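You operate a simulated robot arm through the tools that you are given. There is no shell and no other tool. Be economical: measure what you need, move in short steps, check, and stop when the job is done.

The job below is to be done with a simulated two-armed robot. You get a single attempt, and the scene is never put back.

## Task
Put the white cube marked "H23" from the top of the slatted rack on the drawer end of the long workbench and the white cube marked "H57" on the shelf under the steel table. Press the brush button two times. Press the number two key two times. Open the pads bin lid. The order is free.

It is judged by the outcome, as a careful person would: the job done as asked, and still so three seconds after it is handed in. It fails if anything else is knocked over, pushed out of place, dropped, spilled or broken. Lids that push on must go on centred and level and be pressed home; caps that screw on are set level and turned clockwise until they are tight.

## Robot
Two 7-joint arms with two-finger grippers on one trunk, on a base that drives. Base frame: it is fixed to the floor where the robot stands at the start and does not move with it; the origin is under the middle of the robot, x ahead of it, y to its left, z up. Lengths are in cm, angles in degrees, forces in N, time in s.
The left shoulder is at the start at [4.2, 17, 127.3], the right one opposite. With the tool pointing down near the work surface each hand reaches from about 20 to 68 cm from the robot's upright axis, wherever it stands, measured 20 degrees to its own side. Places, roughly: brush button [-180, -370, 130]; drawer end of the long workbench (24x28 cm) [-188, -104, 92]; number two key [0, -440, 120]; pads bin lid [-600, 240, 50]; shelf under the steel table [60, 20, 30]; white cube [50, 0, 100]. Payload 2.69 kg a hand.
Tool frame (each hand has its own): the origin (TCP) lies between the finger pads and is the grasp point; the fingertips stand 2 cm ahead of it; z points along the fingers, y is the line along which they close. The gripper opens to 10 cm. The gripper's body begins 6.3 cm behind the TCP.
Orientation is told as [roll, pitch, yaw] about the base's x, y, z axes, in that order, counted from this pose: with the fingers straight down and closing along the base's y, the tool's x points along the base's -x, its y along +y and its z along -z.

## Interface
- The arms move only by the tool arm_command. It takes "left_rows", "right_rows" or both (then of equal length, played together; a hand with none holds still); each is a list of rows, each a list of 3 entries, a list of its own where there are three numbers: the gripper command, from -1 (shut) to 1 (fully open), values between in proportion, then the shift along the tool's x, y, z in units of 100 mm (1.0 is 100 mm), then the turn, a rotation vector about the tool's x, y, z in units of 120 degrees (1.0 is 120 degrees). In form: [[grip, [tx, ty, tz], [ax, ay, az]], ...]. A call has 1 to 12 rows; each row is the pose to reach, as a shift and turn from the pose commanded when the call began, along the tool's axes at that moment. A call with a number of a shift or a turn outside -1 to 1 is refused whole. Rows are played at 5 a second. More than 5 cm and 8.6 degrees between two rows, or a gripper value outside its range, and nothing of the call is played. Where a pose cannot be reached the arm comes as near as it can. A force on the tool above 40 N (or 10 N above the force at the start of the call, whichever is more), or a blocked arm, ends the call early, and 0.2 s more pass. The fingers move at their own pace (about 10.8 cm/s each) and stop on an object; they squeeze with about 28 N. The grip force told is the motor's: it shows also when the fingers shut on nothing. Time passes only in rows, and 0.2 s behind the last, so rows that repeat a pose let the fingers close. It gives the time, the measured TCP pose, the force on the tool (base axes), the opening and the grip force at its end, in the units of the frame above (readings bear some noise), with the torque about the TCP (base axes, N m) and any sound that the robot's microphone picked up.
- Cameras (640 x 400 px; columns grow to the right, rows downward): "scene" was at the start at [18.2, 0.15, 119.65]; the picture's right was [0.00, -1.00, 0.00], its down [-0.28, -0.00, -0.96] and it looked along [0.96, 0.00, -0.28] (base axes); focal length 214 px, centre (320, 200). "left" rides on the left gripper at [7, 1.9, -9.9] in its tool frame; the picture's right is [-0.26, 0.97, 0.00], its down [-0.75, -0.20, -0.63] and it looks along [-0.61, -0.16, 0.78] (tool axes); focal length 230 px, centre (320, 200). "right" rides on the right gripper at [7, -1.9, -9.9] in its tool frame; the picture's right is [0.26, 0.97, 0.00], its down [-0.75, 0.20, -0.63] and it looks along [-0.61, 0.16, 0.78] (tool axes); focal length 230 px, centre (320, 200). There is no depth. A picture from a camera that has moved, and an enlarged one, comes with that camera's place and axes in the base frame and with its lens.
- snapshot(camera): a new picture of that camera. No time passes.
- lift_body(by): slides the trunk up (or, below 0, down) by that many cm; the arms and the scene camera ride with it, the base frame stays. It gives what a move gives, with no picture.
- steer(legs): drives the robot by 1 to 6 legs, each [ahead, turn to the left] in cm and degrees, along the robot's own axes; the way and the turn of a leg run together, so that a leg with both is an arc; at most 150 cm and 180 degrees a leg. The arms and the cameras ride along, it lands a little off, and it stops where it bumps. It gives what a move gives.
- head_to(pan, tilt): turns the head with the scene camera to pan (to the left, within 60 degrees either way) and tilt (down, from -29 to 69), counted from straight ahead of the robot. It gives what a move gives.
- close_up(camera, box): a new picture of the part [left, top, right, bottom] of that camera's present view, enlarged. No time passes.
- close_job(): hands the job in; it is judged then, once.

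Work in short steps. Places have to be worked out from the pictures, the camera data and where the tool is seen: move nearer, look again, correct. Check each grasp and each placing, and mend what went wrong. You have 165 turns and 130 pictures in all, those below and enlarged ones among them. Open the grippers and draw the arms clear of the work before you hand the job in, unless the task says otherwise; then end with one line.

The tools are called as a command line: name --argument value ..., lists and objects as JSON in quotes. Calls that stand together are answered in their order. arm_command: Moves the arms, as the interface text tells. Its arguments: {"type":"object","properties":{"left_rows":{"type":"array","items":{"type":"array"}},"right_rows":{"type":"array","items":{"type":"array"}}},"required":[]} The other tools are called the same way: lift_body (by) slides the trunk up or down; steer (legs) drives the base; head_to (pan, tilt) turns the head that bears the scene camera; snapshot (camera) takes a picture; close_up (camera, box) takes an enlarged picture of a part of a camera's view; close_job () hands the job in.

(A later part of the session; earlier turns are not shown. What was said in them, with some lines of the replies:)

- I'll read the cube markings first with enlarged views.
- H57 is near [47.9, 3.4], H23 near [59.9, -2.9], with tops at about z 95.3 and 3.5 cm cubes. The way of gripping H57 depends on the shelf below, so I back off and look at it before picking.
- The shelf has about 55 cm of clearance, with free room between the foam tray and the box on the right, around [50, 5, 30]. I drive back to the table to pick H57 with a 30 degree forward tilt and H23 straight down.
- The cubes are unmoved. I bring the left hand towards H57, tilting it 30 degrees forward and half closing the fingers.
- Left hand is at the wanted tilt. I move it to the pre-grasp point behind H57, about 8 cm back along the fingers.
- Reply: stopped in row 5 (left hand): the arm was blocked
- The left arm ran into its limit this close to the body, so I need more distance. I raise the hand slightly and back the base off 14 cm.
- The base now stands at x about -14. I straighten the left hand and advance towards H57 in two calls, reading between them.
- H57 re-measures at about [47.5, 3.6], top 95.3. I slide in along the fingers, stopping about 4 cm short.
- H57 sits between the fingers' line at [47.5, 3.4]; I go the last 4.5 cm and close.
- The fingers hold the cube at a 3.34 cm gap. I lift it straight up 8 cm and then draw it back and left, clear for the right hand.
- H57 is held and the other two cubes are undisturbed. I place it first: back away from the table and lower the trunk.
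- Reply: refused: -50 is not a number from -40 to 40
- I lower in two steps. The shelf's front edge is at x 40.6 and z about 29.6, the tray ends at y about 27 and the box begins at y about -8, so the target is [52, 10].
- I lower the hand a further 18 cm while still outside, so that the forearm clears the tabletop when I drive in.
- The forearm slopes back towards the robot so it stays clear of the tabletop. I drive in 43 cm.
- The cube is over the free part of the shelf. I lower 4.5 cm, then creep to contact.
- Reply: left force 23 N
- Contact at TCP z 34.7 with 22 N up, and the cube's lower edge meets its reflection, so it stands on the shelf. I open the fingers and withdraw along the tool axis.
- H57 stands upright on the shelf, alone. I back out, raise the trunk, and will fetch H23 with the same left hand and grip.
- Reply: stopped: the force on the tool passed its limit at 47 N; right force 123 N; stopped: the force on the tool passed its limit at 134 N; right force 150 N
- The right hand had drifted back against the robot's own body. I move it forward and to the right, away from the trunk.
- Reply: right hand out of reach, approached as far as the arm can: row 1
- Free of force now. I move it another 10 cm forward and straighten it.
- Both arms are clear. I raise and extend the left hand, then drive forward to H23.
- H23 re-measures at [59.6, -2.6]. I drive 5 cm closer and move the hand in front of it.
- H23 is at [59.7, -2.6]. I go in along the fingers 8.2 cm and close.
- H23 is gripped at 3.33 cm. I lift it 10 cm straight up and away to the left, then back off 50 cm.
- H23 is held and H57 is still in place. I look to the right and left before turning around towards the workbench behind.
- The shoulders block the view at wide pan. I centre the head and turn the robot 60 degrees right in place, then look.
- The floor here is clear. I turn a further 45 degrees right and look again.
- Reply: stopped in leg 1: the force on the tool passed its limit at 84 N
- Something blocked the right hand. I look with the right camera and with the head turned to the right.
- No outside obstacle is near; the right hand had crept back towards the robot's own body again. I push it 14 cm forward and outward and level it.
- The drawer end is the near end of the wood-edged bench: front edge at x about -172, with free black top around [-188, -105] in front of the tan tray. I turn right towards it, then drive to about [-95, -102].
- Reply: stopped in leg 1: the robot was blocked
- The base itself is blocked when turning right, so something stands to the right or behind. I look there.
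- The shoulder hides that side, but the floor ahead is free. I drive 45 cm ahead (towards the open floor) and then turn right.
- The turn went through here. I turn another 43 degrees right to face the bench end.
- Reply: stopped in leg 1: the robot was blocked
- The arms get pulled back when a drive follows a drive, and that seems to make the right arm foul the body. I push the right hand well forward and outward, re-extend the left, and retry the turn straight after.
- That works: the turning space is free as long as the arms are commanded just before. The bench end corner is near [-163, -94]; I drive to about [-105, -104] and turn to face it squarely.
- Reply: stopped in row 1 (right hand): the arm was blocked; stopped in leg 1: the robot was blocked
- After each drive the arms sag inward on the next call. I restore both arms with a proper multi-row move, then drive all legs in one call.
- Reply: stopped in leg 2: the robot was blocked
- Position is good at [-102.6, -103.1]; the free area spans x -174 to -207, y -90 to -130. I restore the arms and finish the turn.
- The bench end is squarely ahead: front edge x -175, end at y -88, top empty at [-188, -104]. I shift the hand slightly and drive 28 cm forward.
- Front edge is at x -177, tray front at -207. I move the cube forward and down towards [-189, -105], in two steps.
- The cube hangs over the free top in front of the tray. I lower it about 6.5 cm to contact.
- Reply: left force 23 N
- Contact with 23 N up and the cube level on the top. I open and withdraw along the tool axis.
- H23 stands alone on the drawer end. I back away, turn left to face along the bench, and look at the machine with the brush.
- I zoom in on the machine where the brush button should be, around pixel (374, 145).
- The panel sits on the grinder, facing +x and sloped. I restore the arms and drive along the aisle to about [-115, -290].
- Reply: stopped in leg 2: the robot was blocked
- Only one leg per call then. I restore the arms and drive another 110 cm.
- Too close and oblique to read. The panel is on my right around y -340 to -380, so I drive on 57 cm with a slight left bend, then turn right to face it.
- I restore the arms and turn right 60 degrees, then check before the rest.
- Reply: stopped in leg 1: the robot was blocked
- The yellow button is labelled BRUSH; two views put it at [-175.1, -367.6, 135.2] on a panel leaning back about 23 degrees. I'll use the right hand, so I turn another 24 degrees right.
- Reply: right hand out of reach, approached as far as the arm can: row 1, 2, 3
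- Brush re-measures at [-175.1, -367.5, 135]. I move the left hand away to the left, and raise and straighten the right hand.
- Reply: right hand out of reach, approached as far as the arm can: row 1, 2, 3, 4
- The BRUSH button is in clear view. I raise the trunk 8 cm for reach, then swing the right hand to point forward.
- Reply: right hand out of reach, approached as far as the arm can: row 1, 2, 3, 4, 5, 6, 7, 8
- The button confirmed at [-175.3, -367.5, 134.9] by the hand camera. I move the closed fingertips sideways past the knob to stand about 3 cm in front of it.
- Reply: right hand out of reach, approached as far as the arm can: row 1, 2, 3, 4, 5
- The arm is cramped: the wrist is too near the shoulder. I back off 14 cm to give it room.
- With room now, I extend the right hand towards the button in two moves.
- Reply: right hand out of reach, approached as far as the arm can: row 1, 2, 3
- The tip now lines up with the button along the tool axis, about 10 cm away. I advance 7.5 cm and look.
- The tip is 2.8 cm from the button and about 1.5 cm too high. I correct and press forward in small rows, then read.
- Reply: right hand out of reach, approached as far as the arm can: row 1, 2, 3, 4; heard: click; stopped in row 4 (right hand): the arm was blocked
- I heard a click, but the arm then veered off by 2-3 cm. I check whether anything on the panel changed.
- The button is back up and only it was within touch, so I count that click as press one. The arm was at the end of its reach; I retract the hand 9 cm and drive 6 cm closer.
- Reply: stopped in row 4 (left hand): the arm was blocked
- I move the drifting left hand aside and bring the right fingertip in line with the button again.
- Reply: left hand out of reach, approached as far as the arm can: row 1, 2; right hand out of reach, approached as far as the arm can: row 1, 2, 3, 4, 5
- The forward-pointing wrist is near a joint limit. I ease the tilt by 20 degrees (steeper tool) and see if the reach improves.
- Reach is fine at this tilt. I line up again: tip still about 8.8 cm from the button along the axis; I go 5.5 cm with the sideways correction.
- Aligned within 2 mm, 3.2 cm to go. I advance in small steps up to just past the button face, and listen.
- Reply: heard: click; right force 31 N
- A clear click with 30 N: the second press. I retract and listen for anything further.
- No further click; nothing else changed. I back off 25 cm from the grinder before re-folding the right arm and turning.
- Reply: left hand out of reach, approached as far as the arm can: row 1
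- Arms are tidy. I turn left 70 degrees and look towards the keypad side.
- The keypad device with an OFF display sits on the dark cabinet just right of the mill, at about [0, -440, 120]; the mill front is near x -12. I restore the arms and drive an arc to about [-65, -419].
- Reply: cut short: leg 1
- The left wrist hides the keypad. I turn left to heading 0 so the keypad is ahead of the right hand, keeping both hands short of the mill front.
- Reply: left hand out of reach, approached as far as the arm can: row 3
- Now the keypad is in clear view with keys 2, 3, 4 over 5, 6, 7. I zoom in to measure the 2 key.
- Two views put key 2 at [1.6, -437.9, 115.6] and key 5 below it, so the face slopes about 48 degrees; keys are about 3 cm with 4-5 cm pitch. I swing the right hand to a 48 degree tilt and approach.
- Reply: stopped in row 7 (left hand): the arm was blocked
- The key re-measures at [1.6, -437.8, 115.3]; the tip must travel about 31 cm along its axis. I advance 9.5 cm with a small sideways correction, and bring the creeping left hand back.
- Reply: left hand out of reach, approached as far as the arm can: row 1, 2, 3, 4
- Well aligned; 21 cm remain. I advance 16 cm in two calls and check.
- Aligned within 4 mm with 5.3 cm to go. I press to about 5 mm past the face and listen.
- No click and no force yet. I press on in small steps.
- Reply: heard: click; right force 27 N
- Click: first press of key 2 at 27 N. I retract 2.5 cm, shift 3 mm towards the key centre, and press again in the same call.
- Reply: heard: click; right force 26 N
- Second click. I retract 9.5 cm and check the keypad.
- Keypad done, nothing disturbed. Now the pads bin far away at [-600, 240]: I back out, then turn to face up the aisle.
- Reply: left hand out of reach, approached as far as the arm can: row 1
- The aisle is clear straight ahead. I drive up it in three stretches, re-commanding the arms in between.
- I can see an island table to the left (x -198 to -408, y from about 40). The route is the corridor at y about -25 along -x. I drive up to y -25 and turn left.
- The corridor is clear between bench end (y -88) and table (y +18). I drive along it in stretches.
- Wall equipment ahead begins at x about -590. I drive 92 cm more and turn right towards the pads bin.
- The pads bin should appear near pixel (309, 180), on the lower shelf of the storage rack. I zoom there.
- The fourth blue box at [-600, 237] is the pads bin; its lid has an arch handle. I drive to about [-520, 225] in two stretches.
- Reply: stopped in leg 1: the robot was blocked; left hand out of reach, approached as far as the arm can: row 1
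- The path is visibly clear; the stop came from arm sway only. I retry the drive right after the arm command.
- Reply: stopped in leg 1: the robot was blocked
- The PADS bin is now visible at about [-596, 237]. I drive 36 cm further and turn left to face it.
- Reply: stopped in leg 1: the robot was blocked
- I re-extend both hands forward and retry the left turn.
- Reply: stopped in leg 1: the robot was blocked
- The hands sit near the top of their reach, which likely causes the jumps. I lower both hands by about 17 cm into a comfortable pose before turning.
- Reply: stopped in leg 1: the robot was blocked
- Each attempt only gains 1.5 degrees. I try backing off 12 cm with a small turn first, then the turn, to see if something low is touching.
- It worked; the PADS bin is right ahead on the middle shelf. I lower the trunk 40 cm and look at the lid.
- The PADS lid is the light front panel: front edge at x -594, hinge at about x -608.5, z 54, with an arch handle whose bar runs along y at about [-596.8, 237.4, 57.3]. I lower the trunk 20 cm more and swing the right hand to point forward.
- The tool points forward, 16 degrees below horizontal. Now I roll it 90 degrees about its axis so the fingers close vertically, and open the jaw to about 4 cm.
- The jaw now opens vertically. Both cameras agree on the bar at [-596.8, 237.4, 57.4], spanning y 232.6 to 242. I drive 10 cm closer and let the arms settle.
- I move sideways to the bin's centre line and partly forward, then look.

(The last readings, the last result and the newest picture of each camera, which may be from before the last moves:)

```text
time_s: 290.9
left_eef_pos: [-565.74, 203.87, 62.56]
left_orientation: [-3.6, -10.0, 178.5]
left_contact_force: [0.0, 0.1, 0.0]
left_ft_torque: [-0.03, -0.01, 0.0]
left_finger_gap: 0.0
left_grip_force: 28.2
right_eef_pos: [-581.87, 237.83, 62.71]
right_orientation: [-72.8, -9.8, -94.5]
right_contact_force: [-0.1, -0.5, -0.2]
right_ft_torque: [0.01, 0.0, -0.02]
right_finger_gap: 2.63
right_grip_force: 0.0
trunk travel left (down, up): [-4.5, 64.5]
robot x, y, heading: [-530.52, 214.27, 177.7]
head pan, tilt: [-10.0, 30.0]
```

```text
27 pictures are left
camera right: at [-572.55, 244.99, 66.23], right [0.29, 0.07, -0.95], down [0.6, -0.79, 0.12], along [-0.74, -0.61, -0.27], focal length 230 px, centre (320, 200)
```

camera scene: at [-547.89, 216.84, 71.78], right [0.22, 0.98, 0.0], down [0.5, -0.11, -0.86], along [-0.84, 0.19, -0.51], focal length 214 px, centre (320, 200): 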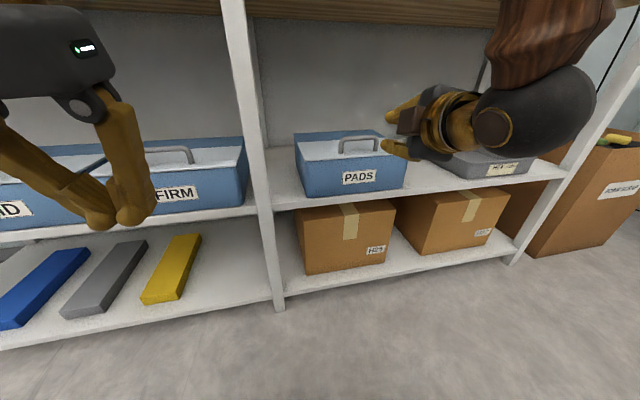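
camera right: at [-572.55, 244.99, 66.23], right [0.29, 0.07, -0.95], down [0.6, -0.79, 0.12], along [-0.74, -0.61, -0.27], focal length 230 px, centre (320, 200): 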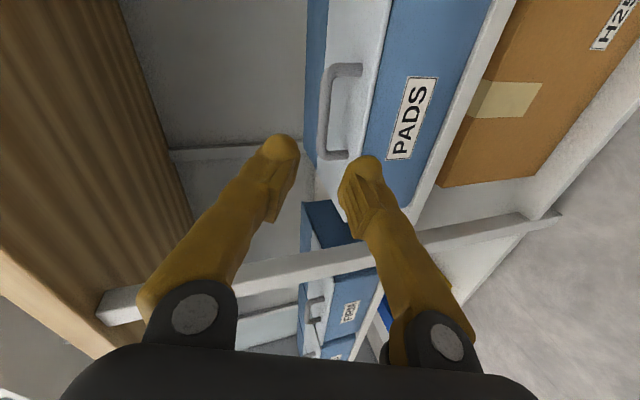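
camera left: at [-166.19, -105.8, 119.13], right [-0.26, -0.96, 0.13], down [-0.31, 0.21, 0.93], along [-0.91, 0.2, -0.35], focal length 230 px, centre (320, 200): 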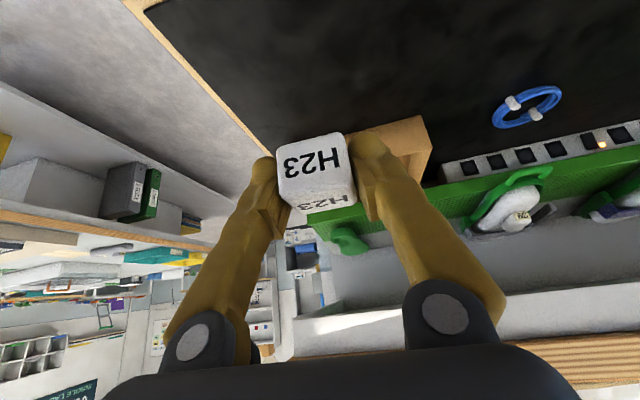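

The bar is confirmed at [-596.8, 237.5, 57.5]; the jaw lies on its line with 15 cm to go. I advance 9 cm and verify.

arm_command --right_rows '[[-0.48, [-0.03, 0.02, 0.25], [0, 0, 0]], [-0.48, [-0.06, 0.04, 0.5], [0, 0, 0]], [-0.48, [-0.06, 0.04, 0.75], [0, 0, 0]], [-0.48, [-0.06, 0.04, 0.92], [0, 0, 0]], [-0.48, [-0.06, 0.04, 0.92], [0, 0, 0]]]' --left_rows '[[-1, [0, 0, 0], [0, 0, 0]], [-1, [0, 0, 0], [0, 0, 0]], [-1, [0, 0, 0], [0, 0, 0]], [-1, [0, 0, 0], [0, 0, 0]], [-1, [0, 0, 0], [0, 0, 0]]]'

snapshot --camera "right"

close_up --camera "scene" --box '[280, 80, 472, 200]'

```text
time_s: 292.1
left_eef_pos: [-565.8, 203.81, 62.56]
left_orientation: [-3.6, -10.1, 178.5]
left_contact_force: [0.6, -0.2, -0.4]
left_ft_torque: [0.02, 0.03, -0.01]
left_finger_gap: 0.0
left_grip_force: 28.1
right_eef_pos: [-590.96, 238.36, 59.81]
right_orientation: [-72.8, -9.8, -95.4]
right_contact_force: [0.3, 0.5, 0.1]
right_ft_torque: [0.0, -0.02, 0.01]
right_finger_gap: 2.6
right_grip_force: 0.0
trunk travel left (down, up): [-4.5, 64.5]
robot x, y, heading: [-530.32, 214.24, 177.7]
head pan, tilt: [-10.0, 30.0]
```

```text
26 pictures are left
camera right: at [-581.29, 245.23, 63.3], right [0.29, 0.07, -0.95], down [0.59, -0.8, 0.12], along [-0.75, -0.6, -0.27], focal length 230 px, centre (320, 200)
```

right: 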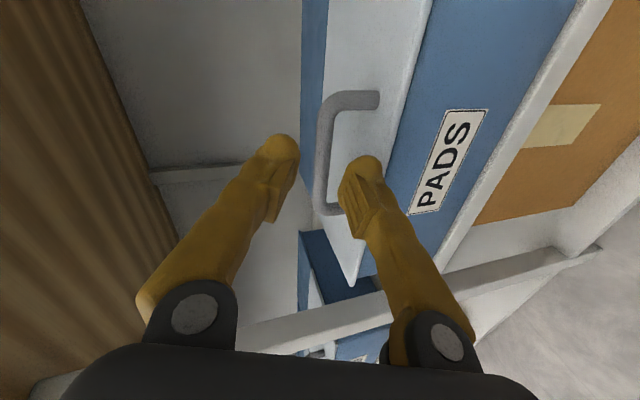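

```text
3.33 times, centred on (376, 140) of scene
camera zoom: at [-547.9, 216.84, 71.78], right [0.22, 0.98, 0.0], down [0.5, -0.11, -0.86], along [-0.84, 0.19, -0.51], focal length 715 px, centre (133, 400)
```

zoom: 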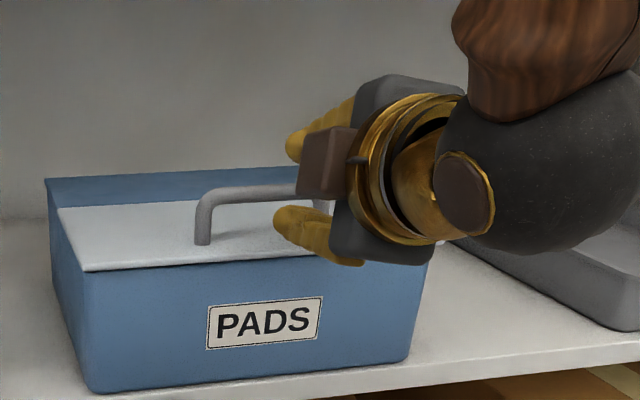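

The bar will pass between the upper and lower finger. I advance the last 5.8 cm with a 2 mm drop.

arm_command --right_rows '[[-0.48, [-0.05, 0.025, 0.15], [0, 0, 0]], [-0.48, [-0.08, 0.025, 0.3], [0, 0, 0]], [-0.48, [-0.08, 0.025, 0.45], [0, 0, 0]], [-0.48, [-0.08, 0.025, 0.58], [0, 0, 0]], [-0.48, [-0.08, 0.025, 0.58], [0, 0, 0]]]' --left_rows '[[-1, [0, 0, 0], [0, 0, 0]], [-1, [0, 0, 0], [0, 0, 0]], [-1, [0, 0, 0], [0, 0, 0]], [-1, [0, 0, 0], [0, 0, 0]], [-1, [0, 0, 0], [0, 0, 0]]]'

snapshot --camera "right"

close_up --camera "scene" --box '[280, 80, 472, 200]'

```text
time_s: 293.4
left_eef_pos: [-565.82, 203.74, 62.45]
left_orientation: [-3.7, -10.0, 178.4]
left_contact_force: [0.2, 0.5, -0.4]
left_ft_torque: [0.0, 0.0, 0.02]
left_finger_gap: 0.0
left_grip_force: 28.1
right_eef_pos: [-596.26, 237.12, 58.07]
right_orientation: [-72.9, -9.2, -94.5]
right_contact_force: [-0.3, 0.7, -0.5]
right_ft_torque: [0.02, -0.02, -0.01]
right_finger_gap: 2.62
right_grip_force: 0.1
trunk travel left (down, up): [-4.5, 64.5]
robot x, y, heading: [-530.45, 214.5, 177.5]
head pan, tilt: [-10.0, 30.0]
```

```text
24 pictures are left
camera right: at [-586.9, 244.02, 61.57], right [0.29, 0.08, -0.95], down [0.6, -0.79, 0.11], along [-0.74, -0.61, -0.28], focal length 230 px, centre (320, 200)
```

right: 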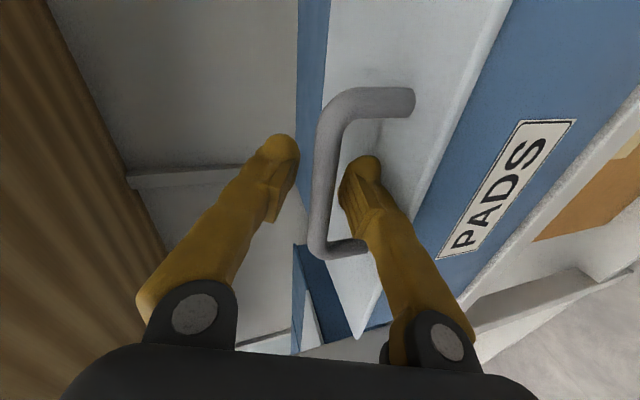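

```text
3.33 times, centred on (376, 140) of scene
camera zoom: at [-547.9, 216.84, 71.78], right [0.22, 0.98, 0.0], down [0.5, -0.11, -0.86], along [-0.84, 0.19, -0.51], focal length 715 px, centre (133, 400)
```

zoom: 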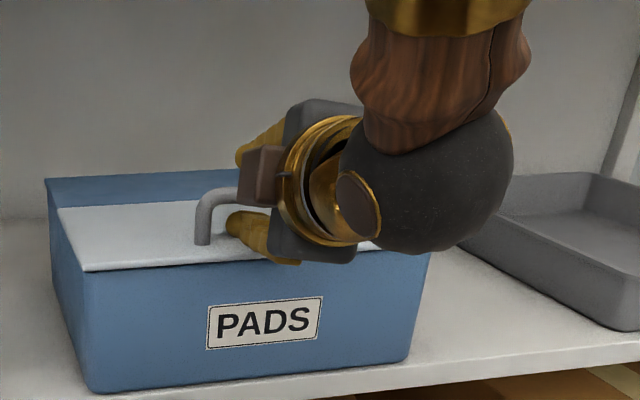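

The lower finger is under the handle bar, the upper finger above it. I lift along the hinge arc to about 30 degrees.

arm_command --right_rows '[[-0.48, [-0.031, -0.176, 0.019], [-0.012, 0, 0]], [-0.48, [-0.058, -0.324, 0.054], [-0.025, 0, 0]], [-0.48, [-0.085, -0.471, 0.108], [-0.038, 0, 0]], [-0.48, [-0.115, -0.627, 0.193], [-0.05, 0, 0]]]' --left_rows '[[-1, [0, 0, 0], [0, 0, 0]], [-1, [0, 0, 0], [0, 0, 0]], [-1, [0, 0, 0], [0, 0, 0]], [-1, [0, 0, 0], [0, 0, 0]]]'

snapshot --camera "scene"

```text
time_s: 294.4
left_eef_pos: [-565.9, 203.85, 62.42]
left_orientation: [-3.6, -10.0, 178.6]
left_contact_force: [-0.1, -0.1, -0.5]
left_ft_torque: [0.01, -0.02, -0.02]
left_finger_gap: 0.01
left_grip_force: 28.1
right_eef_pos: [-600.18, 236.07, 63.03]
right_orientation: [-66.4, -8.9, -93.8]
right_contact_force: [-0.6, -0.5, -0.6]
right_ft_torque: [0.02, 0.02, -0.02]
right_finger_gap: 2.63
right_grip_force: 0.3
trunk travel left (down, up): [-4.5, 64.5]
robot x, y, heading: [-530.86, 214.34, 177.5]
head pan, tilt: [-10.0, 30.0]
```

```text
22 pictures are left
camera scene: at [-547.9, 216.84, 71.78], right [0.22, 0.98, 0.0], down [0.5, -0.11, -0.86], along [-0.84, 0.19, -0.51], focal length 214 px, centre (320, 200)
```

scene: 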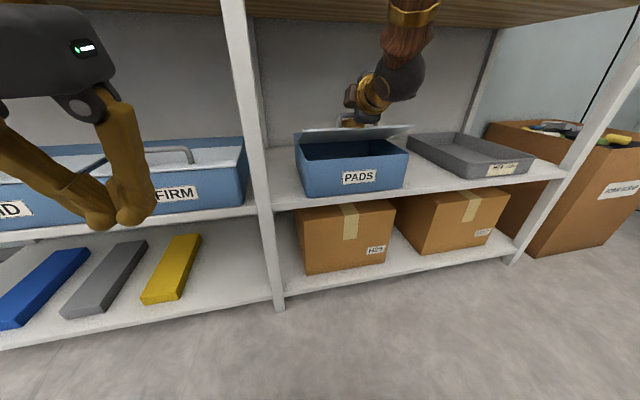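

The lid follows the hand nicely. I continue the arc to about 60 degrees.

arm_command --right_rows '[[-0.48, [-0.034, -0.2, 0.043], [-0.012, 0, 0]], [-0.48, [-0.05, -0.327, 0.14], [-0.025, 0, 0]], [-0.48, [-0.065, -0.438, 0.249], [-0.038, 0, 0]], [-0.48, [-0.08, -0.55, 0.386], [-0.055, 0, 0]]]' --left_rows '[[-1, [0, 0, 0], [0, 0, 0]], [-1, [0, 0, 0], [0, 0, 0]], [-1, [0, 0, 0], [0, 0, 0]], [-1, [0, 0, 0], [0, 0, 0]]]'

snapshot --camera "scene"

```text
time_s: 295.1
left_eef_pos: [-564.98, 203.84, 62.87]
left_orientation: [-3.6, -10.7, 178.3]
left_contact_force: [-1.3, -1.0, 0.3]
left_ft_torque: [0.05, 0.0, 0.01]
left_finger_gap: 0.0
left_grip_force: 28.7
right_eef_pos: [-602.6, 235.56, 66.39]
right_orientation: [-62.3, -8.4, -93.2]
right_contact_force: [-17.3, -2.6, -35.0]
right_ft_torque: [0.71, 0.35, -0.05]
right_finger_gap: 4.38
right_grip_force: 13.4
trunk travel left (down, up): [-4.5, 64.5]
robot x, y, heading: [-530.75, 214.57, 177.4]
head pan, tilt: [-10.0, 30.0]
stopped in row 3 (right hand): the force on the tool passed its limit at 43 N (the readings are from after the stop); the commanded pose is now the measured one
```

```text
21 pictures are left
camera scene: at [-548.16, 216.88, 71.64], right [0.22, 0.98, 0.0], down [0.51, -0.11, -0.85], along [-0.83, 0.19, -0.52], focal length 214 px, centre (320, 200)
```

scene: 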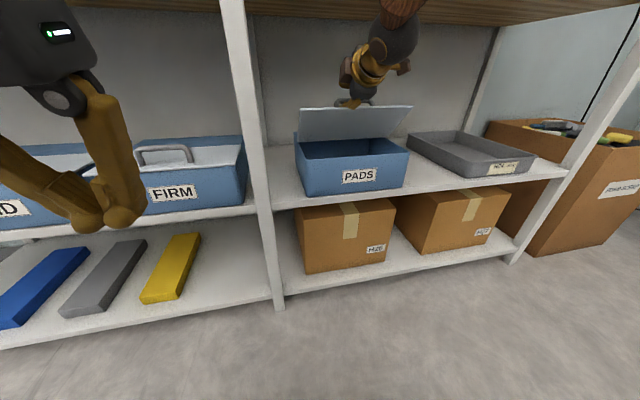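

The lid is at about 48 degrees; the finger jammed because the lid turned more than the tool. I ease back, tilt the tool with the lid, and continue.

arm_command --right_rows '[[-0.4, [0, 0.014, -0.03], [-0.02, 0, 0]], [-0.4, [0, 0.0, -0.01], [-0.04, 0, 0]], [-0.4, [-0.01, -0.072, 0.09], [-0.06, 0, 0]], [-0.4, [-0.02, -0.15, 0.2], [-0.08, 0, 0]]]' --left_rows '[[-1, [0, 0, 0], [0, 0, 0]], [-1, [0, 0, 0], [0, 0, 0]], [-1, [0, 0, 0], [0, 0, 0]], [-1, [0, 0, 0], [0, 0, 0]]]'

snapshot --camera "scene"

snapshot --camera "right"

```text
time_s: 296.1
left_eef_pos: [-564.8, 203.66, 63.1]
left_orientation: [-3.6, -11.0, 178.4]
left_contact_force: [0.0, 0.1, -0.5]
left_ft_torque: [0.01, -0.03, 0.0]
left_finger_gap: 0.0
left_grip_force: 27.8
right_eef_pos: [-604.91, 235.75, 68.21]
right_orientation: [-54.0, -8.3, -93.2]
right_contact_force: [29.1, -0.7, 9.2]
right_ft_torque: [1.52, -3.82, 0.85]
right_finger_gap: 5.71
right_grip_force: 20.7
trunk travel left (down, up): [-4.5, 64.5]
robot x, y, heading: [-530.87, 214.26, 177.3]
head pan, tilt: [-10.0, 30.0]
```

```text
20 pictures are left
camera scene: at [-547.69, 216.82, 71.86], right [0.22, 0.98, 0.0], down [0.5, -0.11, -0.86], along [-0.84, 0.19, -0.51], focal length 214 px, centre (320, 200)
```

scene: 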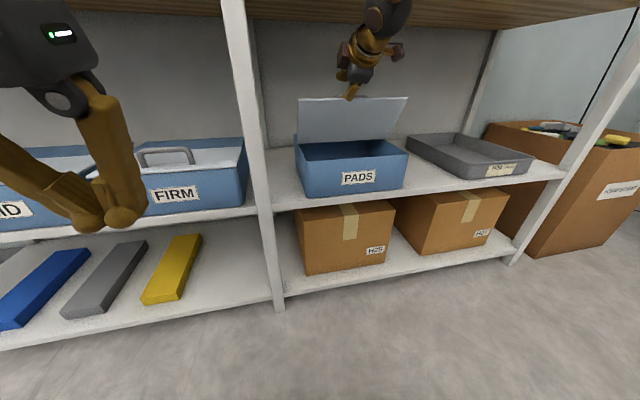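

```text
19 pictures are left
camera right: at [-597.67, 243.39, 74.59], right [0.58, 0.11, -0.81], down [0.59, -0.75, 0.31], along [-0.57, -0.66, -0.49], focal length 230 px, centre (320, 200)
```

right: 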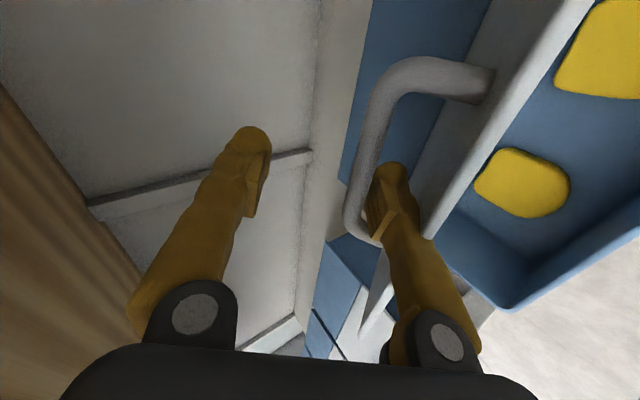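

The lid is up at about 65 degrees, and the pads inside are visible, but the lid edge now bears on the finger base so this grip cannot go further. I slide the finger out along its axis and see whether the lid holds itself.

arm_command --right_rows '[[0.2, [0, 0, -0.1], [0, 0, 0]], [0.2, [0, 0, -0.25], [0, 0, 0]], [0.2, [0, 0, -0.4], [0, 0, 0]], [0.2, [0, 0, -0.5], [0, 0, 0]]]' --left_rows '[[-1, [0, 0, 0], [0, 0, 0]], [-1, [0, 0, 0], [0, 0, 0]], [-1, [0, 0, 0], [0, 0, 0]], [-1, [0, 0, 0], [0, 0, 0]]]'

snapshot --camera "scene"

```text
time_s: 297.1
left_eef_pos: [-564.93, 203.69, 63.01]
left_orientation: [-3.6, -10.9, 178.4]
left_contact_force: [0.4, -0.3, -0.3]
left_ft_torque: [0.02, -0.02, -0.02]
left_finger_gap: 0.0
left_grip_force: 27.8
right_eef_pos: [-600.98, 235.9, 70.87]
right_orientation: [-54.0, -8.5, -93.0]
right_contact_force: [0.0, -0.4, -0.1]
right_ft_torque: [-0.03, -0.02, 0.04]
right_finger_gap: 5.99
right_grip_force: 0.1
trunk travel left (down, up): [-4.5, 64.5]
robot x, y, heading: [-530.39, 213.89, 177.2]
head pan, tilt: [-10.0, 30.0]
```

```text
18 pictures are left
camera scene: at [-547.88, 216.85, 71.78], right [0.22, 0.98, 0.0], down [0.5, -0.11, -0.86], along [-0.84, 0.19, -0.51], focal length 214 px, centre (320, 200)
```

scene: 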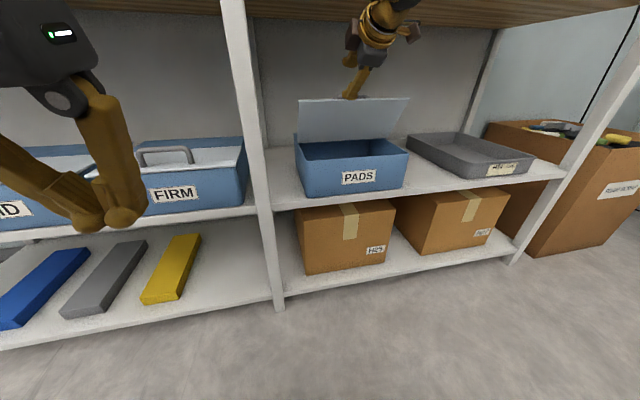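

The force is zero and the lid has not moved. I withdraw another 5 cm to confirm that it stays on its own.

arm_command --right_rows '[[0.2, [0, 0, -0.15], [0, 0, 0]], [0.0, [0, 0, -0.3], [0, 0, 0]], [-0.5, [0, 0, -0.45], [0, 0, 0]], [-1, [0, 0, -0.6], [0, 0, 0]], [-1, [0, 0, -0.6], [0, 0, 0]]]' --left_rows '[[-1, [0, 0, 0], [0, 0, 0]], [-1, [0, 0, 0], [0, 0, 0]], [-1, [0, 0, 0], [0, 0, 0]], [-1, [0, 0, 0], [0, 0, 0]], [-1, [0, 0, 0], [0, 0, 0]]]'

close_up --camera "scene" --box '[260, 0, 452, 200]'

```text
time_s: 298.3
left_eef_pos: [-564.82, 203.82, 63.0]
left_orientation: [-3.6, -10.9, 178.4]
left_contact_force: [0.9, 0.2, -0.1]
left_ft_torque: [-0.02, -0.02, 0.0]
left_finger_gap: 0.0
left_grip_force: 28.3
right_eef_pos: [-596.09, 236.17, 74.38]
right_orientation: [-53.9, -8.5, -93.1]
right_contact_force: [0.4, 0.1, 0.8]
right_ft_torque: [-0.05, 0.0, 0.02]
right_finger_gap: 0.0
right_grip_force: 27.5
trunk travel left (down, up): [-4.5, 64.5]
robot x, y, heading: [-530.82, 214.48, 177.3]
head pan, tilt: [-10.0, 30.0]
```

```text
2.00 times, centred on (356, 100) of scene
camera zoom: at [-547.87, 216.85, 71.78], right [0.22, 0.98, 0.0], down [0.5, -0.11, -0.86], along [-0.84, 0.19, -0.51], focal length 429 px, centre (248, 400)
```

zoom: 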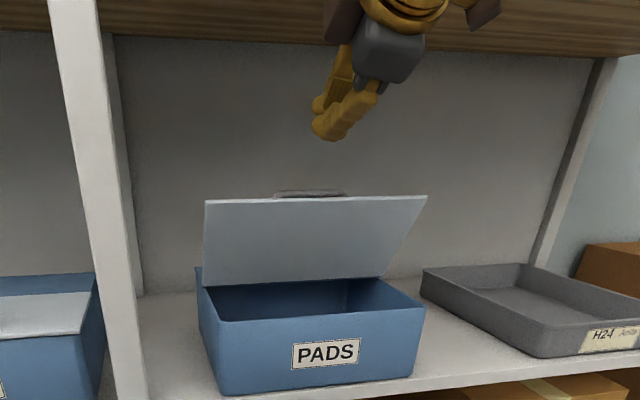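

The lid stays up by itself at about 66 degrees. To have it fully open, I lower the closed right fingers in front of it and will push its underside further back.

arm_command --right_rows '[[-1, [0.05, 0.2, -0.05], [0.03, 0, 0]], [-1, [0.1, 0.4, 0.0], [0.07, 0, 0]], [-1, [0.16, 0.63, 0.06], [0.11, 0, 0]], [-1, [0.22, 0.86, 0.12], [0.15, 0, 0]], [-1, [0.22, 0.86, 0.12], [0.15, 0, 0]]]' --left_rows '[[-1, [0, 0, 0], [0, 0, 0]], [-1, [0, 0, 0], [0, 0, 0]], [-1, [0, 0, 0], [0, 0, 0]], [-1, [0, 0, 0], [0, 0, 0]], [-1, [0, 0, 0], [0, 0, 0]]]'

close_up --camera "scene" --box '[260, 20, 452, 200]'

```text
time_s: 299.7
left_eef_pos: [-563.67, 203.68, 63.68]
left_orientation: [-3.6, -12.0, 178.4]
left_contact_force: [-0.4, 0.2, 0.9]
left_ft_torque: [0.0, 0.03, 0.01]
left_finger_gap: 0.0
left_grip_force: 27.9
right_eef_pos: [-590.57, 240.55, 67.28]
right_orientation: [-72.3, -11.7, -97.4]
right_contact_force: [0.1, -0.5, 0.1]
right_ft_torque: [0.02, -0.01, 0.02]
right_finger_gap: 0.0
right_grip_force: 28.1
trunk travel left (down, up): [-4.5, 64.5]
robot x, y, heading: [-530.51, 214.05, 177.6]
head pan, tilt: [-10.0, 30.0]
stopped in row 5 (right hand): the arm was blocked; the commanded pose is now the measured one
```

```text
2.22 times, centred on (356, 110) of scene
camera zoom: at [-547.77, 216.85, 71.82], right [0.22, 0.98, 0.0], down [0.5, -0.11, -0.86], along [-0.84, 0.19, -0.51], focal length 477 px, centre (240, 400)
```

zoom: 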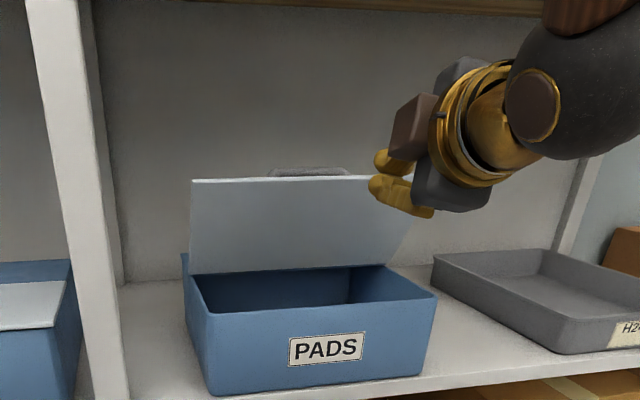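

The fingers are in front of the lid edge. I lower them 2 cm and advance to touch the lid's underside.

arm_command --right_rows '[[-1, [-0.19, 0.15, 0.33], [0, 0, 0]], [-1, [-0.235, 0.067, 0.72], [0, 0, 0]], [-1, [-0.28, -0.044, 1.0], [0, 0, 0]], [-1, [-0.28, -0.044, 1.0], [0, 0, 0]]]' --left_rows '[[-1, [0, 0, 0], [0, 0, 0]], [-1, [0, 0, 0], [0, 0, 0]], [-1, [0, 0, 0], [0, 0, 0]], [-1, [0, 0, 0], [0, 0, 0]]]'

close_up --camera "scene" --box '[260, 20, 452, 200]'

```text
time_s: 300.7
left_eef_pos: [-563.88, 203.7, 63.65]
left_orientation: [-3.5, -11.8, 178.5]
left_contact_force: [0.3, 0.1, -0.2]
left_ft_torque: [0.01, -0.01, 0.02]
left_finger_gap: 0.0
left_grip_force: 28.2
right_eef_pos: [-600.88, 238.29, 65.52]
right_orientation: [-72.8, -11.6, -97.1]
right_contact_force: [0.7, -0.1, -0.2]
right_ft_torque: [-0.01, 0.01, 0.02]
right_finger_gap: 0.01
right_grip_force: 28.4
trunk travel left (down, up): [-4.5, 64.5]
robot x, y, heading: [-530.52, 214.43, 177.6]
head pan, tilt: [-10.0, 30.0]
```

```text
2.22 times, centred on (356, 110) of scene
camera zoom: at [-547.88, 216.85, 71.78], right [0.22, 0.98, 0.0], down [0.5, -0.11, -0.86], along [-0.84, 0.19, -0.51], focal length 477 px, centre (240, 400)
```

zoom: 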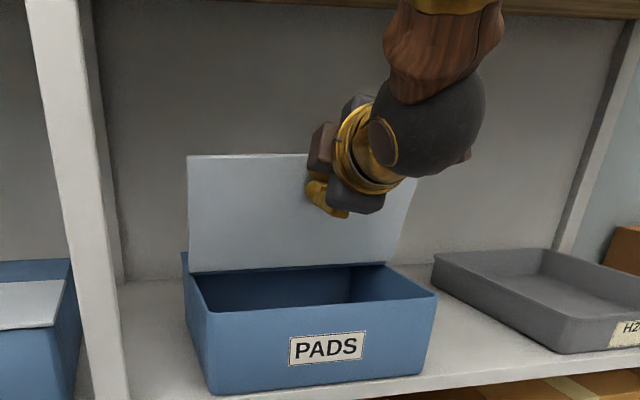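

The lid is moving back smoothly, now near 78 degrees. I push another 6 cm.

arm_command --right_rows '[[-1, [-0.035, -0.1, 0.2], [0, 0, 0]], [-1, [-0.07, -0.2, 0.4], [0, 0, 0]], [-1, [-0.1, -0.28, 0.58], [0, 0, 0]]]' --left_rows '[[-1, [0, 0, 0], [0, 0, 0]], [-1, [0, 0, 0], [0, 0, 0]], [-1, [0, 0, 0], [0, 0, 0]]]'

close_up --camera "scene" --box '[260, 20, 452, 200]'

```text
time_s: 301.5
left_eef_pos: [-563.93, 203.7, 63.64]
left_orientation: [-3.5, -11.8, 178.4]
left_contact_force: [0.2, 0.3, -0.5]
left_ft_torque: [0.03, -0.02, 0.01]
left_finger_gap: 0.01
left_grip_force: 27.9
right_eef_pos: [-607.42, 237.45, 66.87]
right_orientation: [-72.8, -11.2, -96.4]
right_contact_force: [0.9, 0.3, -0.6]
right_ft_torque: [0.03, 0.01, 0.01]
right_finger_gap: 0.0
right_grip_force: 28.0
trunk travel left (down, up): [-4.5, 64.5]
robot x, y, heading: [-530.72, 214.36, 177.3]
head pan, tilt: [-10.0, 30.0]
```

```text
2.22 times, centred on (356, 110) of scene
camera zoom: at [-547.87, 216.85, 71.78], right [0.22, 0.98, 0.0], down [0.5, -0.11, -0.86], along [-0.84, 0.19, -0.51], focal length 477 px, centre (240, 400)
```

zoom: 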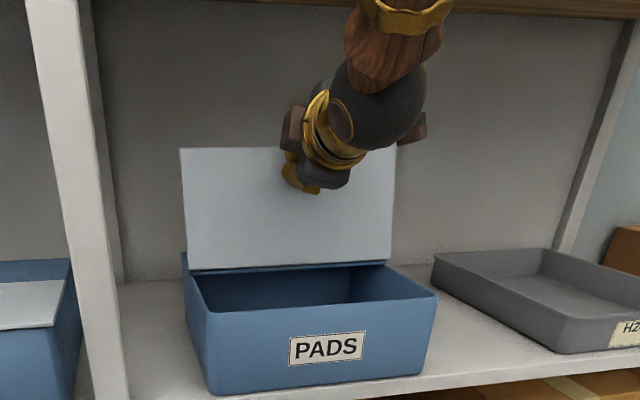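

The lid now leans past vertical. I withdraw the hand straight back.

arm_command --right_rows '[[-1, [0, 0, -0.25], [0, 0, 0]], [-1, [0, 0, -0.5], [0, 0, 0]], [-1, [0, 0, -0.75], [0, 0, 0]], [-1, [0, 0.05, -1.0], [0, 0, 0]]]' --left_rows '[[-1, [0, 0, 0], [0, 0, 0]], [-1, [0, 0, 0], [0, 0, 0]], [-1, [0, 0, 0], [0, 0, 0]], [-1, [0, 0, 0], [0, 0, 0]]]'

arm_command --right_rows '[[-1, [0, 0.05, -0.25], [0, 0, 0]], [-1, [0, 0.1, -0.5], [0, 0, 0]], [-1, [0, 0.15, -0.75], [0, 0, 0]], [-1, [0, 0.2, -1.0], [0, 0, 0]]]' --left_rows '[[-1, [0, 0, 0], [0, 0, 0]], [-1, [0, 0, 0], [0, 0, 0]], [-1, [0, 0, 0], [0, 0, 0]], [-1, [0, 0, 0], [0, 0, 0]]]'

snapshot --camera "scene"

```text
time_s: 302.7
left_eef_pos: [-562.66, 203.56, 64.18]
left_orientation: [-3.5, -12.9, 178.5]
left_contact_force: [0.6, -0.5, -0.3]
left_ft_torque: [-0.01, 0.02, 0.0]
left_finger_gap: 0.0
left_grip_force: 28.0
right_eef_pos: [-595.93, 241.63, 68.54]
right_orientation: [-71.6, -13.5, -101.2]
right_contact_force: [1.0, 0.2, -0.1]
right_ft_torque: [0.02, -0.02, -0.01]
right_finger_gap: 0.02
right_grip_force: 27.8
trunk travel left (down, up): [-4.5, 64.5]
robot x, y, heading: [-530.44, 214.11, 177.5]
head pan, tilt: [-10.0, 30.0]
stopped in row 4 (right hand): the arm was blocked; the commanded pose is now the measured one
```

```text
time_s: 303.7
left_eef_pos: [-561.81, 203.51, 64.65]
left_orientation: [-3.4, -13.8, 178.5]
left_contact_force: [-0.1, 0.6, -0.1]
left_ft_torque: [-0.04, -0.01, -0.01]
left_finger_gap: 0.01
left_grip_force: 28.2
right_eef_pos: [-582.63, 241.86, 59.73]
right_orientation: [-60.8, -13.5, -106.7]
right_contact_force: [-0.1, -0.3, 0.3]
right_ft_torque: [-0.01, 0.02, -0.02]
right_finger_gap: 0.01
right_grip_force: 28.2
trunk travel left (down, up): [-4.5, 64.5]
robot x, y, heading: [-530.66, 214.45, 177.5]
head pan, tilt: [-10.0, 30.0]
stopped in row 4 (right hand): the arm was blocked; the commanded pose is now the measured one
```

```text
13 pictures are left
camera scene: at [-547.8, 216.86, 71.81], right [0.22, 0.98, 0.0], down [0.5, -0.11, -0.86], along [-0.84, 0.19, -0.51], focal length 214 px, centre (320, 200)
```

scene: 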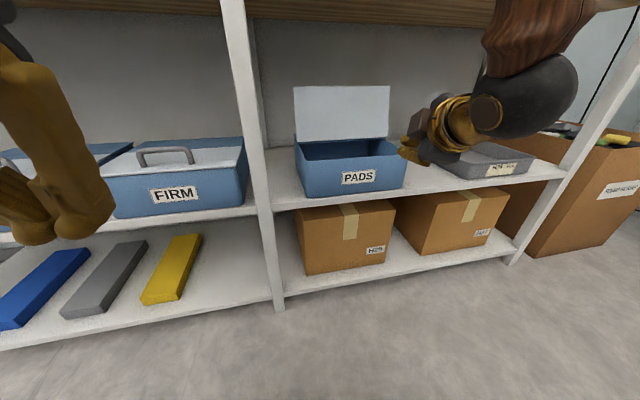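

The lid stays wide open. I back the robot away from the rack, then open both grippers.

steer --legs '[[-35, 0]]'

head_to --pan 0 --tilt 25

arm_command --right_rows '[[0, [0, 0, 0], [0, 0, 0]], [1, [0, 0, 0], [0, 0, 0]], [1, [0, 0, 0], [0, 0, 0]], [1, [0, 0, 0], [0, 0, 0]]]' --left_rows '[[0, [0, 0, 0], [0, 0, 0]], [1, [0, 0, 0], [0, 0, 0]], [1, [0, 0, 0], [0, 0, 0]], [1, [0, 0, 0], [0, 0, 0]]]'

snapshot --camera "scene"

```text
time_s: 305.9
left_eef_pos: [-527.45, 201.97, 64.55]
left_orientation: [-3.6, -13.8, 178.3]
left_contact_force: [0.0, -0.4, -0.1]
left_ft_torque: [0.0, -0.02, 0.02]
left_finger_gap: 0.01
left_grip_force: 27.9
right_eef_pos: [-548.21, 240.31, 60.19]
right_orientation: [-61.0, -13.8, -106.7]
right_contact_force: [0.5, -0.1, -0.7]
right_ft_torque: [0.01, 0.0, 0.0]
right_finger_gap: 0.0
right_grip_force: 28.3
trunk travel left (down, up): [-4.5, 64.5]
robot x, y, heading: [-496.19, 213.04, 177.4]
head pan, tilt: [-10.0, 30.0]
```

```text
time_s: 306.6
left_eef_pos: [-526.48, 201.9, 65.03]
left_orientation: [-3.5, -14.7, 178.2]
left_contact_force: [1.2, -0.6, -0.4]
left_ft_torque: [-0.01, 0.01, 0.03]
left_finger_gap: 0.0
left_grip_force: 28.2
right_eef_pos: [-547.16, 240.46, 60.94]
right_orientation: [-61.6, -14.4, -107.1]
right_contact_force: [0.5, 0.0, 0.6]
right_ft_torque: [0.0, 0.02, 0.01]
right_finger_gap: 0.0
right_grip_force: 28.2
trunk travel left (down, up): [-4.5, 64.5]
robot x, y, heading: [-496.1, 212.64, 177.5]
head pan, tilt: [0.0, 25.0]
```

```text
time_s: 307.6
left_eef_pos: [-526.47, 201.96, 64.85]
left_orientation: [-3.4, -14.5, 178.3]
left_contact_force: [-0.1, -0.7, 0.4]
left_ft_torque: [-0.02, 0.01, -0.01]
left_finger_gap: 10.0
left_grip_force: 0.0
right_eef_pos: [-547.39, 240.67, 60.97]
right_orientation: [-61.8, -14.5, -107.0]
right_contact_force: [0.1, 1.1, 0.0]
right_ft_torque: [0.01, 0.01, 0.02]
right_finger_gap: 9.99
right_grip_force: 0.0
trunk travel left (down, up): [-4.5, 64.5]
robot x, y, heading: [-496.2, 213.04, 177.2]
head pan, tilt: [0.0, 25.0]
```

```text
12 pictures are left
camera scene: at [-513.76, 213.77, 72.57], right [0.05, 1.0, 0.0], down [0.44, -0.02, -0.9], along [-0.9, 0.04, -0.44], focal length 214 px, centre (320, 200)
```

scene: 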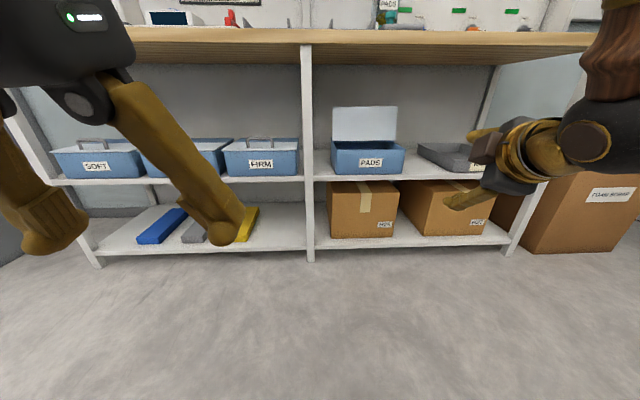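

The PADS lid stands open, both grippers are open and clear, and the cubes and keys were done earlier. I hand the job in.

close_job

```text
The job is handed in.
```

I finished and handed in the job: H23 is on the drawer end of the long workbench, H57 is on the shelf under the steel table, key 2 was pressed twice, and the pads bin lid is open. The brush button gave two clicks, but on the first the arm slipped off right after the click, so I am counting that click as a press.
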